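You operate a simulated robot arm through the tools that you are given. There is no shell and no other tool. Be economical: measure what you need, move in short steps, check, and stop when the job is done.

Carry out the task below with a simulated robot arm. There is one attempt and no reset: what you move stays moved.

Task
Stand the cup that says "75" from the top of the bottling bench beside the green key. It goes on the side that lies toward x -0.8, y +0.6 (a direction in the base frame), with about 3 cm between them.

It is judged by the outcome, as a careful person would: the job done as asked, and still so three seconds after it is handed in. It fails if anything else is knocked over, pushed out of place, dropped, spilled or broken.

Robot
A 6-joint arm with a two-finger parallel gripper, fixed in place. Base frame: the origin is at the foot of the arm, x ahead of it, y to its left, z up; the work surface is at about z = 0.88. Units: m, degrees, N and s.
With the tool pointing down near the work surface it reaches from about 0.24 to 0.64 m from the base axis. Its first joint turns from -66.0 to 66.0 degrees. Payload 2.7 kg.
The TCP is the grasp point between the finger pads, 0.023 m short of the fingertips. In the tool frame z runs along the fingers and y along their closing line. The gripper opens to 0.094 m. The fingers are 0.038 m wide and 0.01 m thick; the gripper's body (0.054 by 0.096 m) begins 0.039 m behind the TCP.
Orientation is that of the tool frame in the base frame, as [roll, pitch, yaw] about the fixed x, y, z axes, in that order (R = Rz(yaw) Ry(pitch) Rx(roll)). With the fingers straight down and closing along the base's y, the tool's x points along the base's -x, its y along +y and its z along -z.

Tools
- The arm moves only by the tool jog_arm. Its argument "steps" is a list of rows, each an object of numbers (a shift or turn left out is 0, a gripper value left out holds the last): "tx", "ty", "tz": the shift along the base's x, y, z in m; "spin": the turn about the base's z in degrees; "gripper": the finger opening in m, from 0 to 0.094. In form: [{"tx": .., "ty": .., "tz": .., "spin": .., "gripper": ..}, ...]. A call has 1 to 20 rows; each row shifts and turns the commanded pose from where the row before left it. A row lasts 0.2 s, in which the tool goes at most 0.05 m and 8.6 degrees; a call with a longer step from one row to the next is refused whole, and so is a gripper value outside its range. Where a pose cannot be reached the arm comes as near as it can. A force on the tool above 40 N (or 10 N above the force at the start of the call, whichever is more), or a blocked arm, ends the call early, and 0.2 s more pass. Each finger travels about 0.045 m/s and halts on what it meets, pressing with about 42 N; the grip force reading is that of the motor and also rises with nothing between the fingers. The clock runs only during rows and for 0.2 s after the last one: add rows that do not move to give the fingers time. The reply holds the time, the measured pose of the TCP, the force on the tool along the base axes, the opening and the grip force, in the units named above and with some noise, and new pictures: "views" is both (left out), scene, wrist or none.
- Cameras (640 x 400 px; columns grow to the right, rows downward): "scene" is fixed at [0.0831, -0.4318, 1.4211]; the picture's right is [0.74, -0.68, 0.00], its down [-0.28, -0.31, -0.91] and it looks along [0.62, 0.67, -0.42] (base axes); focal length 314 px, centre (320, 200). "wrist" rides on the gripper at [0.086, 0.016, -0.075] in the tool frame; the picture's right is [-0.18, 0.98, 0.00], its down [-0.58, -0.11, -0.81] and it looks along [-0.79, -0.15, 0.59] (tool axes); focal length 243 px, centre (320, 200). There is no depth. A picture from a camera that has moved, and an enlarged one, comes with that camera's place and axes in the base frame and with its lens.
- inspect(camera, box): a new picture of the part [left, top, right, bottom] of that camera's present view, enlarged. It takes no simulated time.
- sign_off(): hands the job in; it is judged then, once.

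Work in short steps. Places have to be worked out from the pictures, the camera data and where the tool is seen: move nearer, look again, correct. Check each grasp and each placing, and mend what went wrong. You have 90 turns and 170 pictures in all, those below and enlarged ones among them. Open the gripper and draw the arm clear of the work before you hand the job in, unless the task says otherwise; then end with one line.

The tools are called after ">>>" by a JSON object that holds its "method" and its "body". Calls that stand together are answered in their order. jog_arm: Moves the arm, as the interface text tells. Its arguments: {"type":"object","properties":{"steps":{"type":"array"},"views":{"type":"string","enum":["both","scene","wrist","none"]}},"required":["steps"]} The other tools are called the same way: inspect (camera, box) takes an enlarged picture of a part of a camera's view; sign_off () hands the job in.

At the start:

```text
time: 0.0
tool_pos: [0.3455, 0.0535, 1.1775]
tool_rot: [-180.0, -0.1, 180.0]
contact_force: [0.0, 0.1, -0.2]
grip_width: 0.0942
grip_force: 0.1
```

scene: 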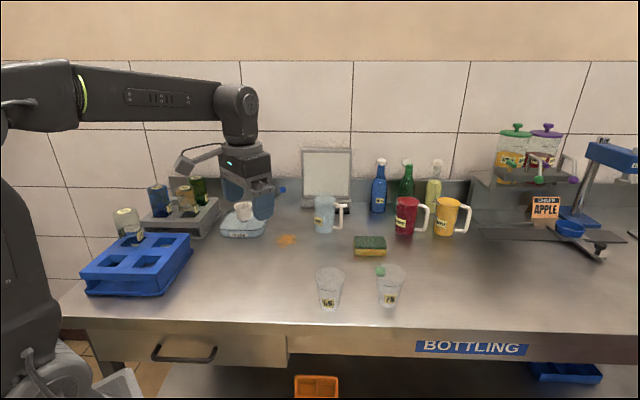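
wrist: 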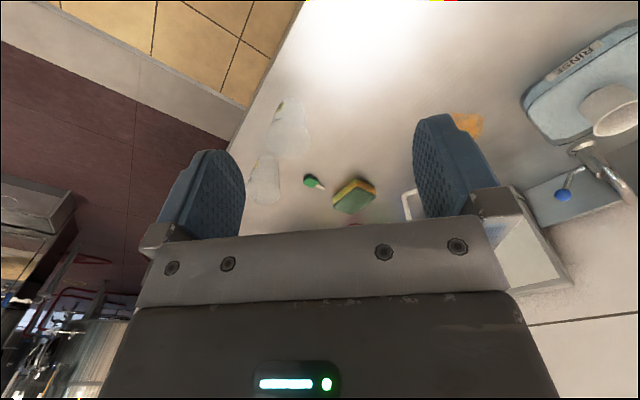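

I'll look closely at the cups and the key first.

>>> {"method": "inspect", "body": {"camera": "scene", "box": [290, 220, 450, 320]}}

>>> {"method": "inspect", "body": {"camera": "scene", "box": [120, 160, 360, 310]}}

>>> {"method": "inspect", "body": {"camera": "wrist", "box": [230, 80, 430, 220]}}

```text
4.00 times, centred on (370, 270) of scene
camera zoom: at [0.0831, -0.4318, 1.4211], right [0.74, -0.68, 0.0], down [-0.28, -0.31, -0.91], along [0.62, 0.67, -0.42], focal length 1255 px, centre (120, -80)
```

zoom: 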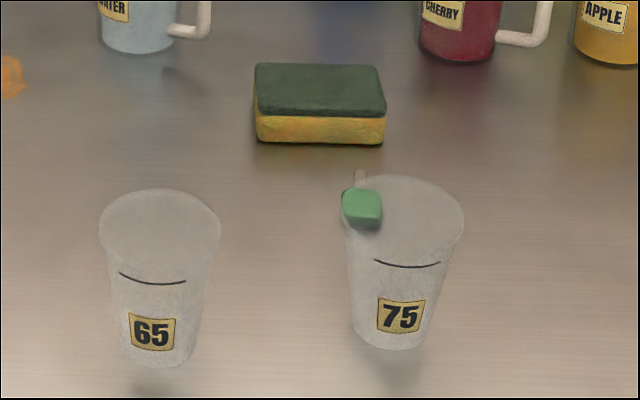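

```text
2.67 times, centred on (240, 235) of scene
camera zoom: at [0.0831, -0.4318, 1.4211], right [0.74, -0.68, 0.0], down [-0.28, -0.31, -0.91], along [0.62, 0.67, -0.42], focal length 837 px, centre (533, 107)
```

zoom: 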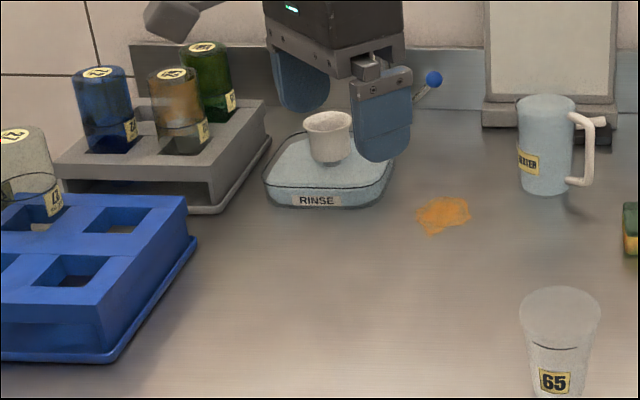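

```text
2.86 times, centred on (330, 150) of wrist
camera zoom: at [0.2594, 0.0705, 1.2526], right [0.18, 0.98, 0.0], down [0.58, -0.11, 0.81], along [0.79, -0.15, -0.59], focal length 693 px, centre (291, 343)
```

zoom: 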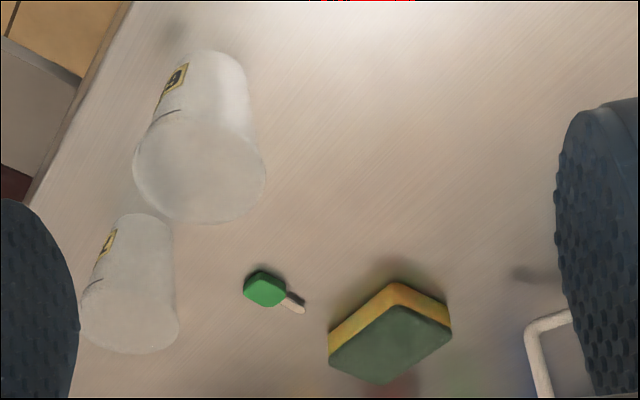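

The readings put cup 75 at about (0.60, -0.106), cup 65 at about (0.49, -0.02), and the key running from about (0.667, -0.04) to (0.71, -0.005). I'll move high above cup 75 and look again.

>>> {"method": "jog_arm", "body": {"steps": [{"tx": 0.0254, "ty": -0.016}, {"tx": 0.0254, "ty": -0.016}, {"tx": 0.0254, "ty": -0.016}, {"tx": 0.0254, "ty": -0.016}, {"tx": 0.0254, "ty": -0.016}, {"tx": 0.0254, "ty": -0.016}, {"tx": 0.0254, "ty": -0.016}, {"tx": 0.0254, "ty": -0.016}, {"tx": 0.0254, "ty": -0.016, "tz": -0.03}, {"tx": 0.0254, "ty": -0.016, "tz": -0.03}, {"tz": -0.03}, {}]}}

```text
time: 2.6
tool_pos: [0.5883, -0.1055, 1.0832]
tool_rot: [-180.0, 0.0, 180.0]
contact_force: [0.4, 0.6, 0.3]
grip_width: 0.094
grip_force: 0.1
out of reach, approached as far as the arm can: row 10
camera wrist: at [0.5035, -0.0888, 1.1592], right [0.18, 0.98, 0.0], down [0.58, -0.11, 0.81], along [0.79, -0.15, -0.59], focal length 243 px, centre (320, 200)
```

scene: 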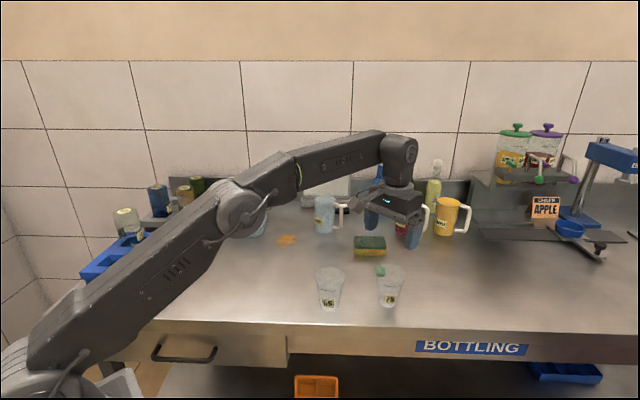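
wrist: 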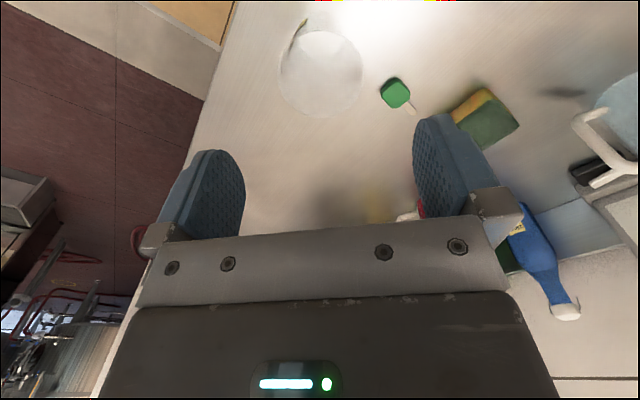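

Cup 75's rim centre works out at (0.599, -0.106), about 68 mm across. The tool stopped at x 0.588, so I'll drop toward 1.01, still above the rim, and nudge forward.

>>> {"method": "jog_arm", "body": {"steps": [{"tz": -0.025}, {"tz": -0.025}, {"tz": -0.02}, {"tx": 0.011}, {}]}}

```text
time: 3.8
tool_pos: [0.5986, -0.1052, 1.015]
tool_rot: [-180.0, -0.1, -179.9]
contact_force: [-0.9, 0.1, -0.2]
grip_width: 0.0943
grip_force: 0.1
camera wrist: at [0.514, -0.088, 1.0901], right [0.18, 0.98, 0.0], down [0.58, -0.11, 0.81], along [0.79, -0.15, -0.59], focal length 243 px, centre (320, 200)
```

scene: 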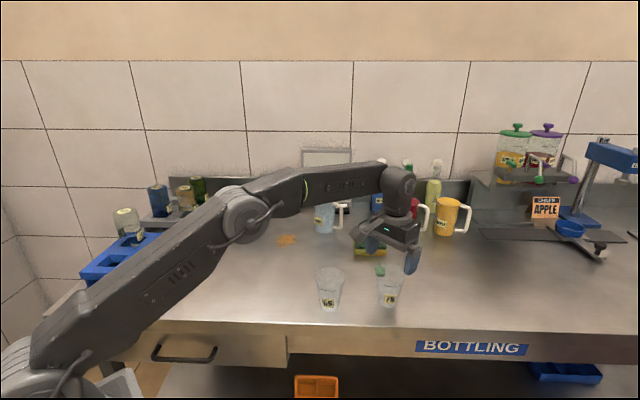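
wrist: 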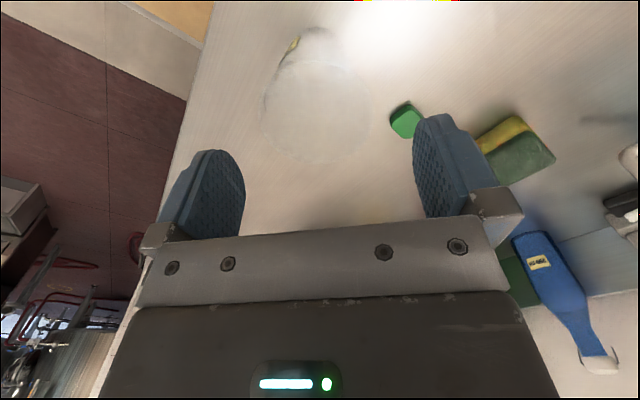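

The rim is centred at about (0.599, -0.1065), which is 1 mm off the tool. I'll descend to z about 0.93 with the fingers open.

>>> {"method": "jog_arm", "body": {"steps": [{"ty": -0.001, "tz": -0.02}, {"tz": -0.02}, {"tz": -0.02}, {"tz": -0.015}, {"tz": -0.01}, {}]}}

>>> {"method": "inspect", "body": {"camera": "scene", "box": [300, 220, 460, 320]}}

```text
time: 5.2
tool_pos: [0.6004, -0.1069, 0.9298]
tool_rot: [-180.0, 0.1, 180.0]
contact_force: [0.1, 0.3, 0.6]
grip_width: 0.094
grip_force: 0.0
camera wrist: at [0.5154, -0.0896, 1.0039], right [0.18, 0.98, 0.0], down [0.58, -0.11, 0.81], along [0.79, -0.15, -0.59], focal length 243 px, centre (320, 200)
```

scene: 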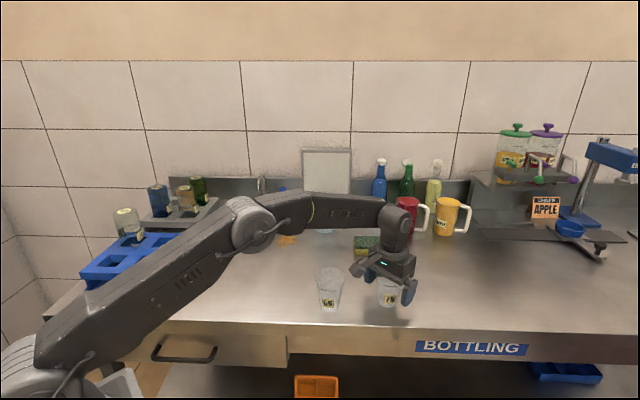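
wrist: 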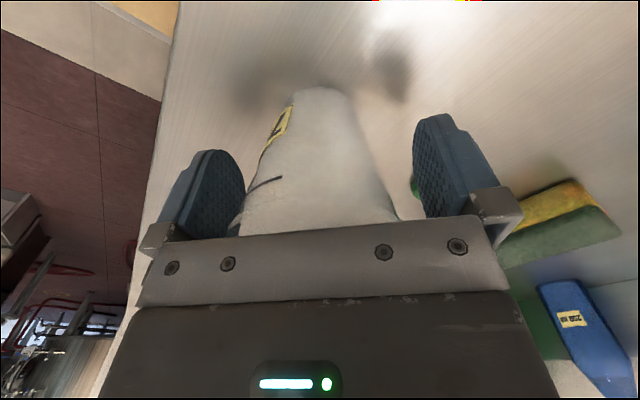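

```text
4.00 times, centred on (380, 270) of scene
camera zoom: at [0.0831, -0.4318, 1.4211], right [0.74, -0.68, 0.0], down [-0.28, -0.31, -0.91], along [0.62, 0.67, -0.42], focal length 1255 px, centre (80, -80)
```

zoom: 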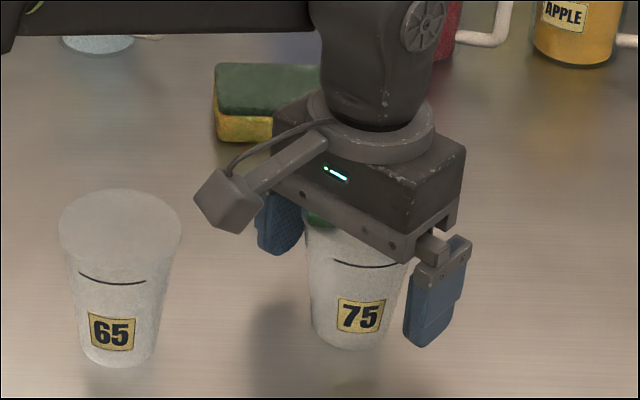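

The cup sits between the fingers. I'll close in stages so it isn't knocked or squeezed too hard.

>>> {"method": "jog_arm", "body": {"steps": [{"gripper": 0.062}, {}, {"gripper": 0.054}, {}, {}], "views": "wrist"}}

```text
time: 6.4
tool_pos: [0.6018, -0.1064, 0.9289]
tool_rot: [180.0, 0.0, 179.9]
contact_force: [1.0, 0.2, 0.5]
grip_width: 0.0632
grip_force: 42.4
camera wrist: at [0.5155, -0.0896, 1.0041], right [0.18, 0.98, 0.0], down [0.58, -0.11, 0.81], along [0.79, -0.15, -0.59], focal length 243 px, centre (320, 200)
```

wrist: 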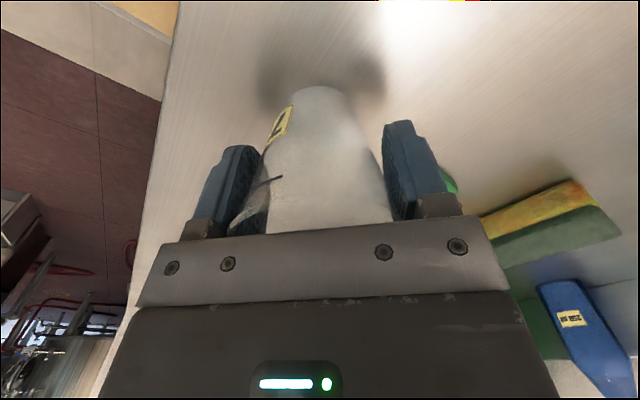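

The cup is held at 0.063 m wide. I'll lift a little to check the grip.

>>> {"method": "jog_arm", "body": {"steps": [{"tz": 0.01}, {"tz": 0.02}, {"tz": 0.02}, {"tz": 0.01}]}}

>>> {"method": "inspect", "body": {"camera": "scene", "box": [300, 220, 460, 320]}}

```text
time: 7.4
tool_pos: [0.6011, -0.1064, 0.9898]
tool_rot: [180.0, 0.0, -180.0]
contact_force: [0.3, 0.3, -0.2]
grip_width: 0.063
grip_force: 41.9
camera wrist: at [0.5159, -0.0898, 1.0642], right [0.18, 0.98, 0.0], down [0.58, -0.11, 0.81], along [0.79, -0.15, -0.59], focal length 243 px, centre (320, 200)
```

scene: 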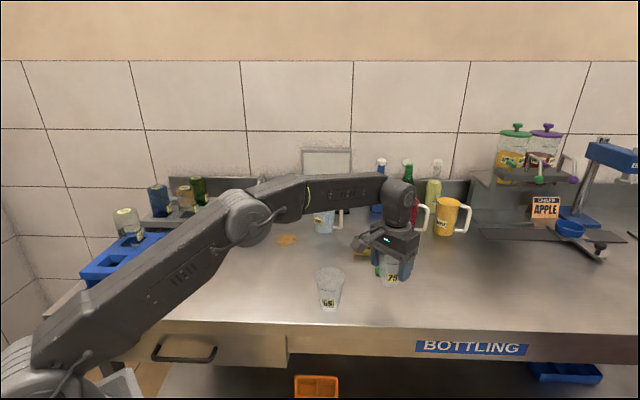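
wrist: 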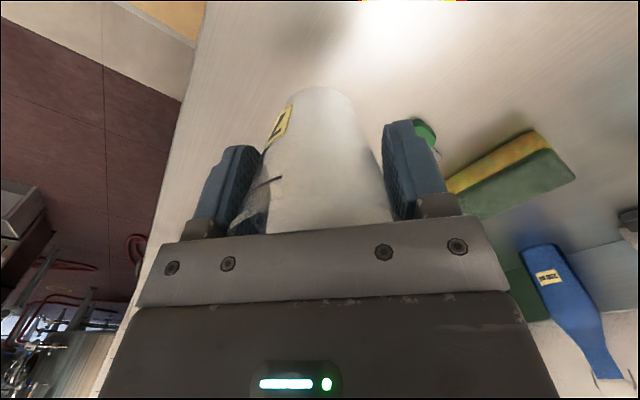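

```text
4.00 times, centred on (380, 270) of scene
camera zoom: at [0.0831, -0.4318, 1.4211], right [0.74, -0.68, 0.0], down [-0.28, -0.31, -0.91], along [0.62, 0.67, -0.42], focal length 1255 px, centre (80, -80)
```

zoom: 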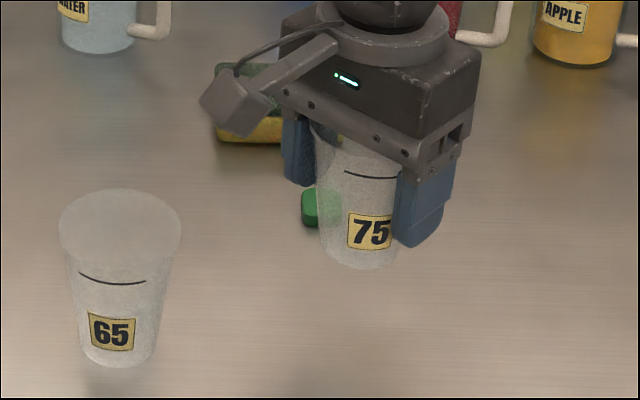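

The grip is firm and the cup hangs clear. I'll carry it toward (0.630, 0.022), turning 20° on the way so the fingers open clear of both the key and the sponge.

>>> {"method": "jog_arm", "body": {"steps": [{"ty": 0.02, "spin": -4}, {"ty": 0.022, "spin": -4}, {"ty": 0.022, "tx": 0.005, "spin": -4}, {"ty": 0.022, "tx": 0.008, "spin": -4}, {"ty": 0.022, "tx": 0.008, "spin": -4}, {"ty": 0.02, "tx": 0.008}, {}]}}

>>> {"method": "inspect", "body": {"camera": "scene", "box": [300, 220, 460, 320]}}

```text
time: 9.0
tool_pos: [0.6304, 0.0227, 0.9899]
tool_rot: [179.9, 0.0, 159.9]
contact_force: [0.0, 0.7, -1.6]
grip_width: 0.0628
grip_force: 41.9
camera wrist: at [0.5557, 0.067, 1.0644], right [0.51, 0.86, 0.0], down [0.51, -0.3, 0.81], along [0.69, -0.41, -0.59], focal length 243 px, centre (320, 200)
```

scene: 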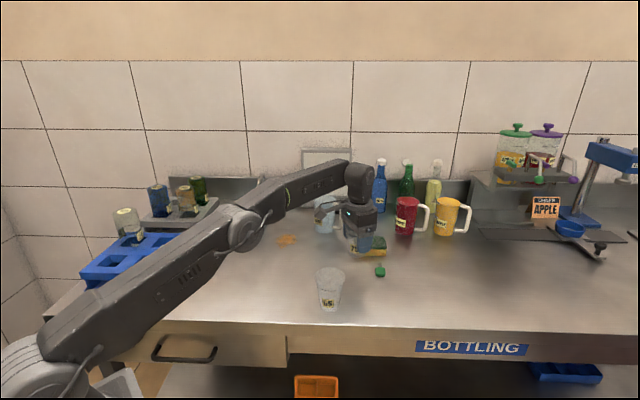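
wrist: 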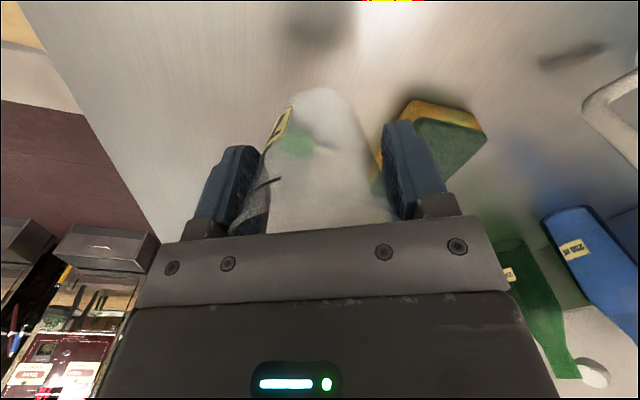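

```text
4.00 times, centred on (380, 270) of scene
camera zoom: at [0.0831, -0.4317, 1.4211], right [0.74, -0.68, 0.0], down [-0.28, -0.31, -0.91], along [0.61, 0.67, -0.42], focal length 1255 px, centre (80, -80)
```

zoom: 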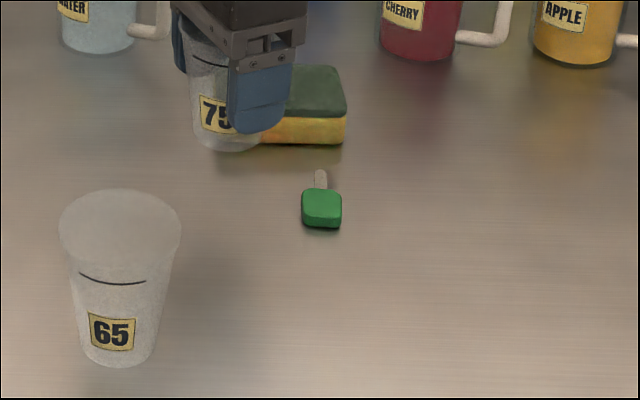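

The key is undisturbed, centred near (0.689, -0.021), so this spot leaves a gap of about 2.5–3.7 cm on the right side. I'll lower to the original grasp height of z about 0.93.

>>> {"method": "jog_arm", "body": {"steps": [{"tz": -0.02}, {"tz": -0.02}, {"tz": -0.012}, {"tz": -0.006}, {"tz": -0.002}, {}]}}

>>> {"method": "inspect", "body": {"camera": "scene", "box": [300, 200, 460, 300]}}

```text
time: 10.4
tool_pos: [0.6307, 0.0216, 0.9298]
tool_rot: [-180.0, 0.0, 160.0]
contact_force: [0.2, -0.1, 0.2]
grip_width: 0.0635
grip_force: 42.5
camera wrist: at [0.5554, 0.0666, 1.0039], right [0.51, 0.86, 0.0], down [0.51, -0.3, 0.81], along [0.69, -0.41, -0.59], focal length 243 px, centre (320, 200)
```

scene: 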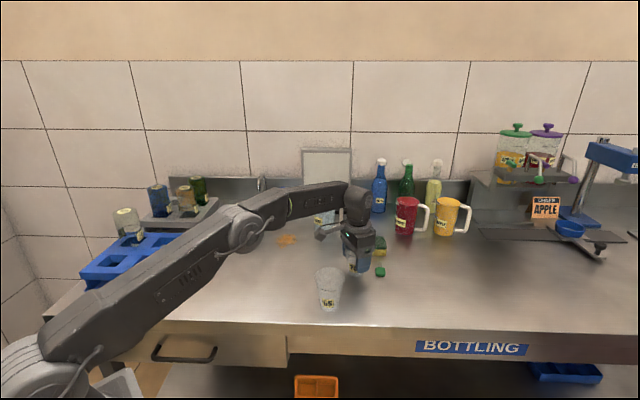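
wrist: 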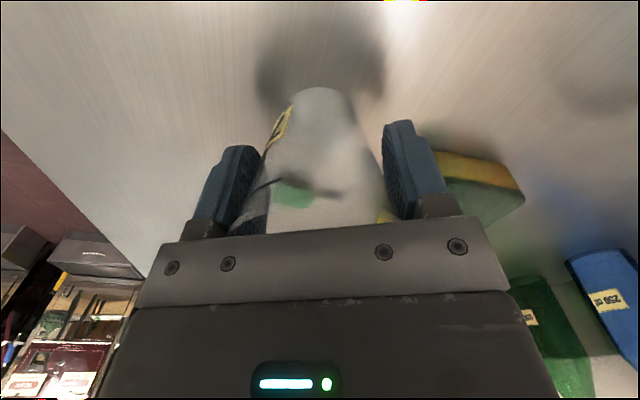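

```text
4.00 times, centred on (380, 250) of scene
camera zoom: at [0.0831, -0.4318, 1.4211], right [0.74, -0.68, 0.0], down [-0.28, -0.31, -0.91], along [0.61, 0.67, -0.42], focal length 1255 px, centre (80, 0)
```

zoom: 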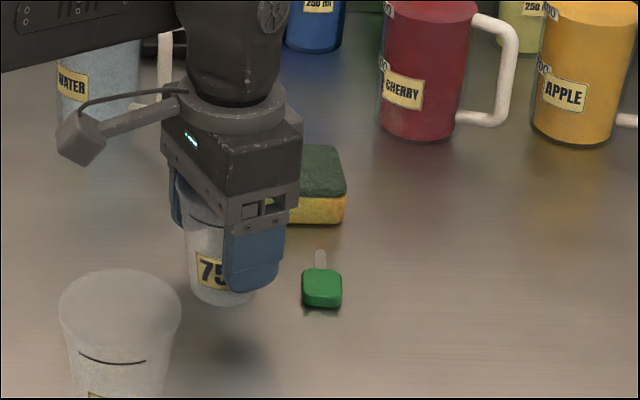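

The cup is at about its original height but shows no contact load, so I'll ease down 1 mm and watch the force.

>>> {"method": "jog_arm", "body": {"steps": [{"tz": -0.001}, {}], "views": "none"}}

```text
time: 11.0
tool_pos: [0.6297, 0.0227, 0.9279]
tool_rot: [-179.9, 0.0, 160.0]
contact_force: [0.5, 0.8, -0.5]
grip_width: 0.0631
grip_force: 41.8
```

There is still no clear load, so I'll go down one more small step.

>>> {"method": "jog_arm", "body": {"steps": [{"tz": -0.001}, {}], "views": "none"}}

```text
time: 11.6
tool_pos: [0.6291, 0.022, 0.9288]
tool_rot: [-179.9, 0.1, 160.0]
contact_force: [0.7, 0.3, 0.7]
grip_width: 0.0632
grip_force: 41.5
```

The height now matches or is slightly below the grasp height, so the cup is on or within a millimetre of the bench. I'll open gently to 0.082.

>>> {"method": "jog_arm", "body": {"steps": [{"gripper": 0.068}, {"gripper": 0.075}, {"gripper": 0.084}, {}, {}]}}

>>> {"method": "inspect", "body": {"camera": "scene", "box": [300, 200, 460, 300]}}

```text
time: 12.8
tool_pos: [0.6285, 0.0236, 0.9279]
tool_rot: [-180.0, 0.0, 160.0]
contact_force: [0.4, -0.7, -0.6]
grip_width: 0.0837
grip_force: 0.1
camera wrist: at [0.555, 0.067, 1.0027], right [0.51, 0.86, 0.0], down [0.51, -0.3, 0.81], along [0.69, -0.41, -0.59], focal length 243 px, centre (320, 200)
```

scene: 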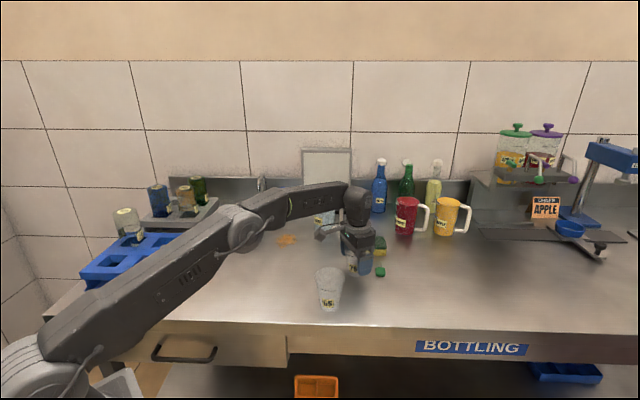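
wrist: 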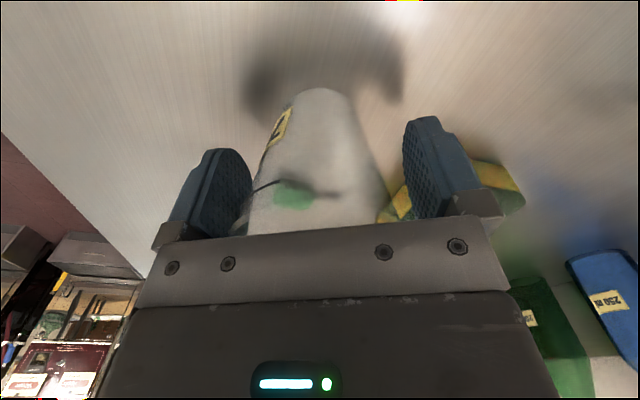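

```text
4.00 times, centred on (380, 250) of scene
camera zoom: at [0.0831, -0.4318, 1.4211], right [0.74, -0.68, 0.0], down [-0.28, -0.31, -0.91], along [0.62, 0.67, -0.42], focal length 1255 px, centre (80, 0)
```

zoom: 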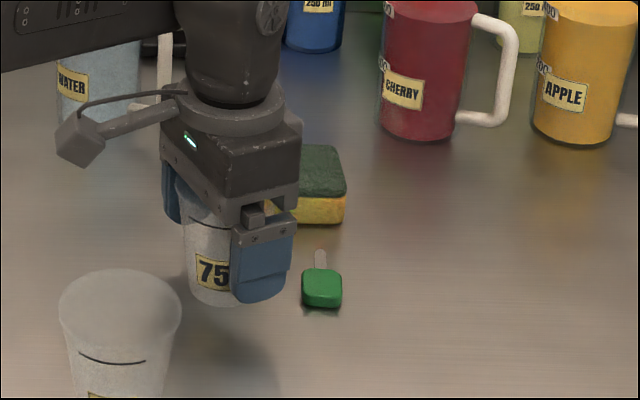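

The cup stands free between the open fingers. I'll rise straight up, then draw back.

>>> {"method": "jog_arm", "body": {"steps": [{"tz": 0.02}, {"tz": 0.03}, {"tz": 0.03}, {"tz": 0.03, "tx": -0.005}, {"tz": 0.03, "tx": -0.02}, {"tx": -0.04}, {"tx": -0.045}, {"tx": -0.045}, {"tx": -0.045, "ty": 0.01}, {"tx": -0.04, "ty": 0.02}, {}]}}

>>> {"method": "inspect", "body": {"camera": "scene", "box": [300, 200, 460, 300]}}

```text
time: 15.2
tool_pos: [0.3914, 0.0529, 1.068]
tool_rot: [-179.9, 0.1, 160.1]
contact_force: [-0.4, -0.4, -0.5]
grip_width: 0.0839
grip_force: 0.1
camera wrist: at [0.3163, 0.0985, 1.1429], right [0.51, 0.86, 0.0], down [0.51, -0.3, 0.81], along [0.69, -0.41, -0.59], focal length 243 px, centre (320, 200)
```

scene: 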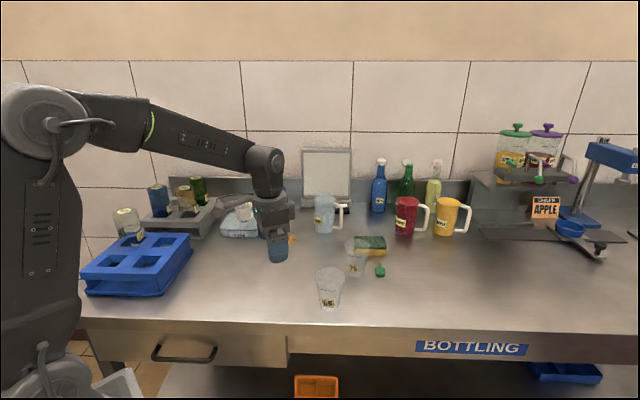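
wrist: 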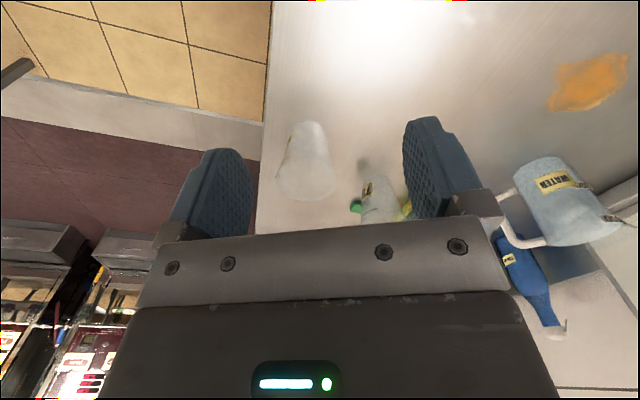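

```text
4.00 times, centred on (380, 250) of scene
camera zoom: at [0.0831, -0.4318, 1.4211], right [0.74, -0.68, 0.0], down [-0.28, -0.31, -0.91], along [0.61, 0.67, -0.42], focal length 1255 px, centre (80, 0)
```

zoom: 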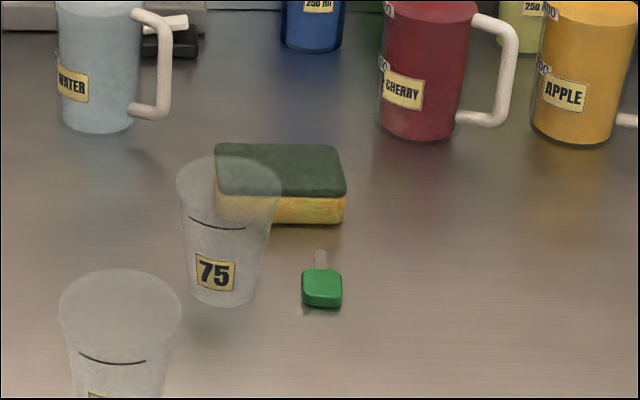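

Cup 75 is upright with its base about 3 cm from the key on the requested side. Nothing else has moved and the arm is clear, so I'm handing in.

>>> {"method": "sign_off", "body": {}}

```text
The job is handed in.
```

Cup "75" stands upright beside the green key, on the side toward x -0.8, y +0.6, with a gap of about 3 cm; the gripper is open and the arm is clear.
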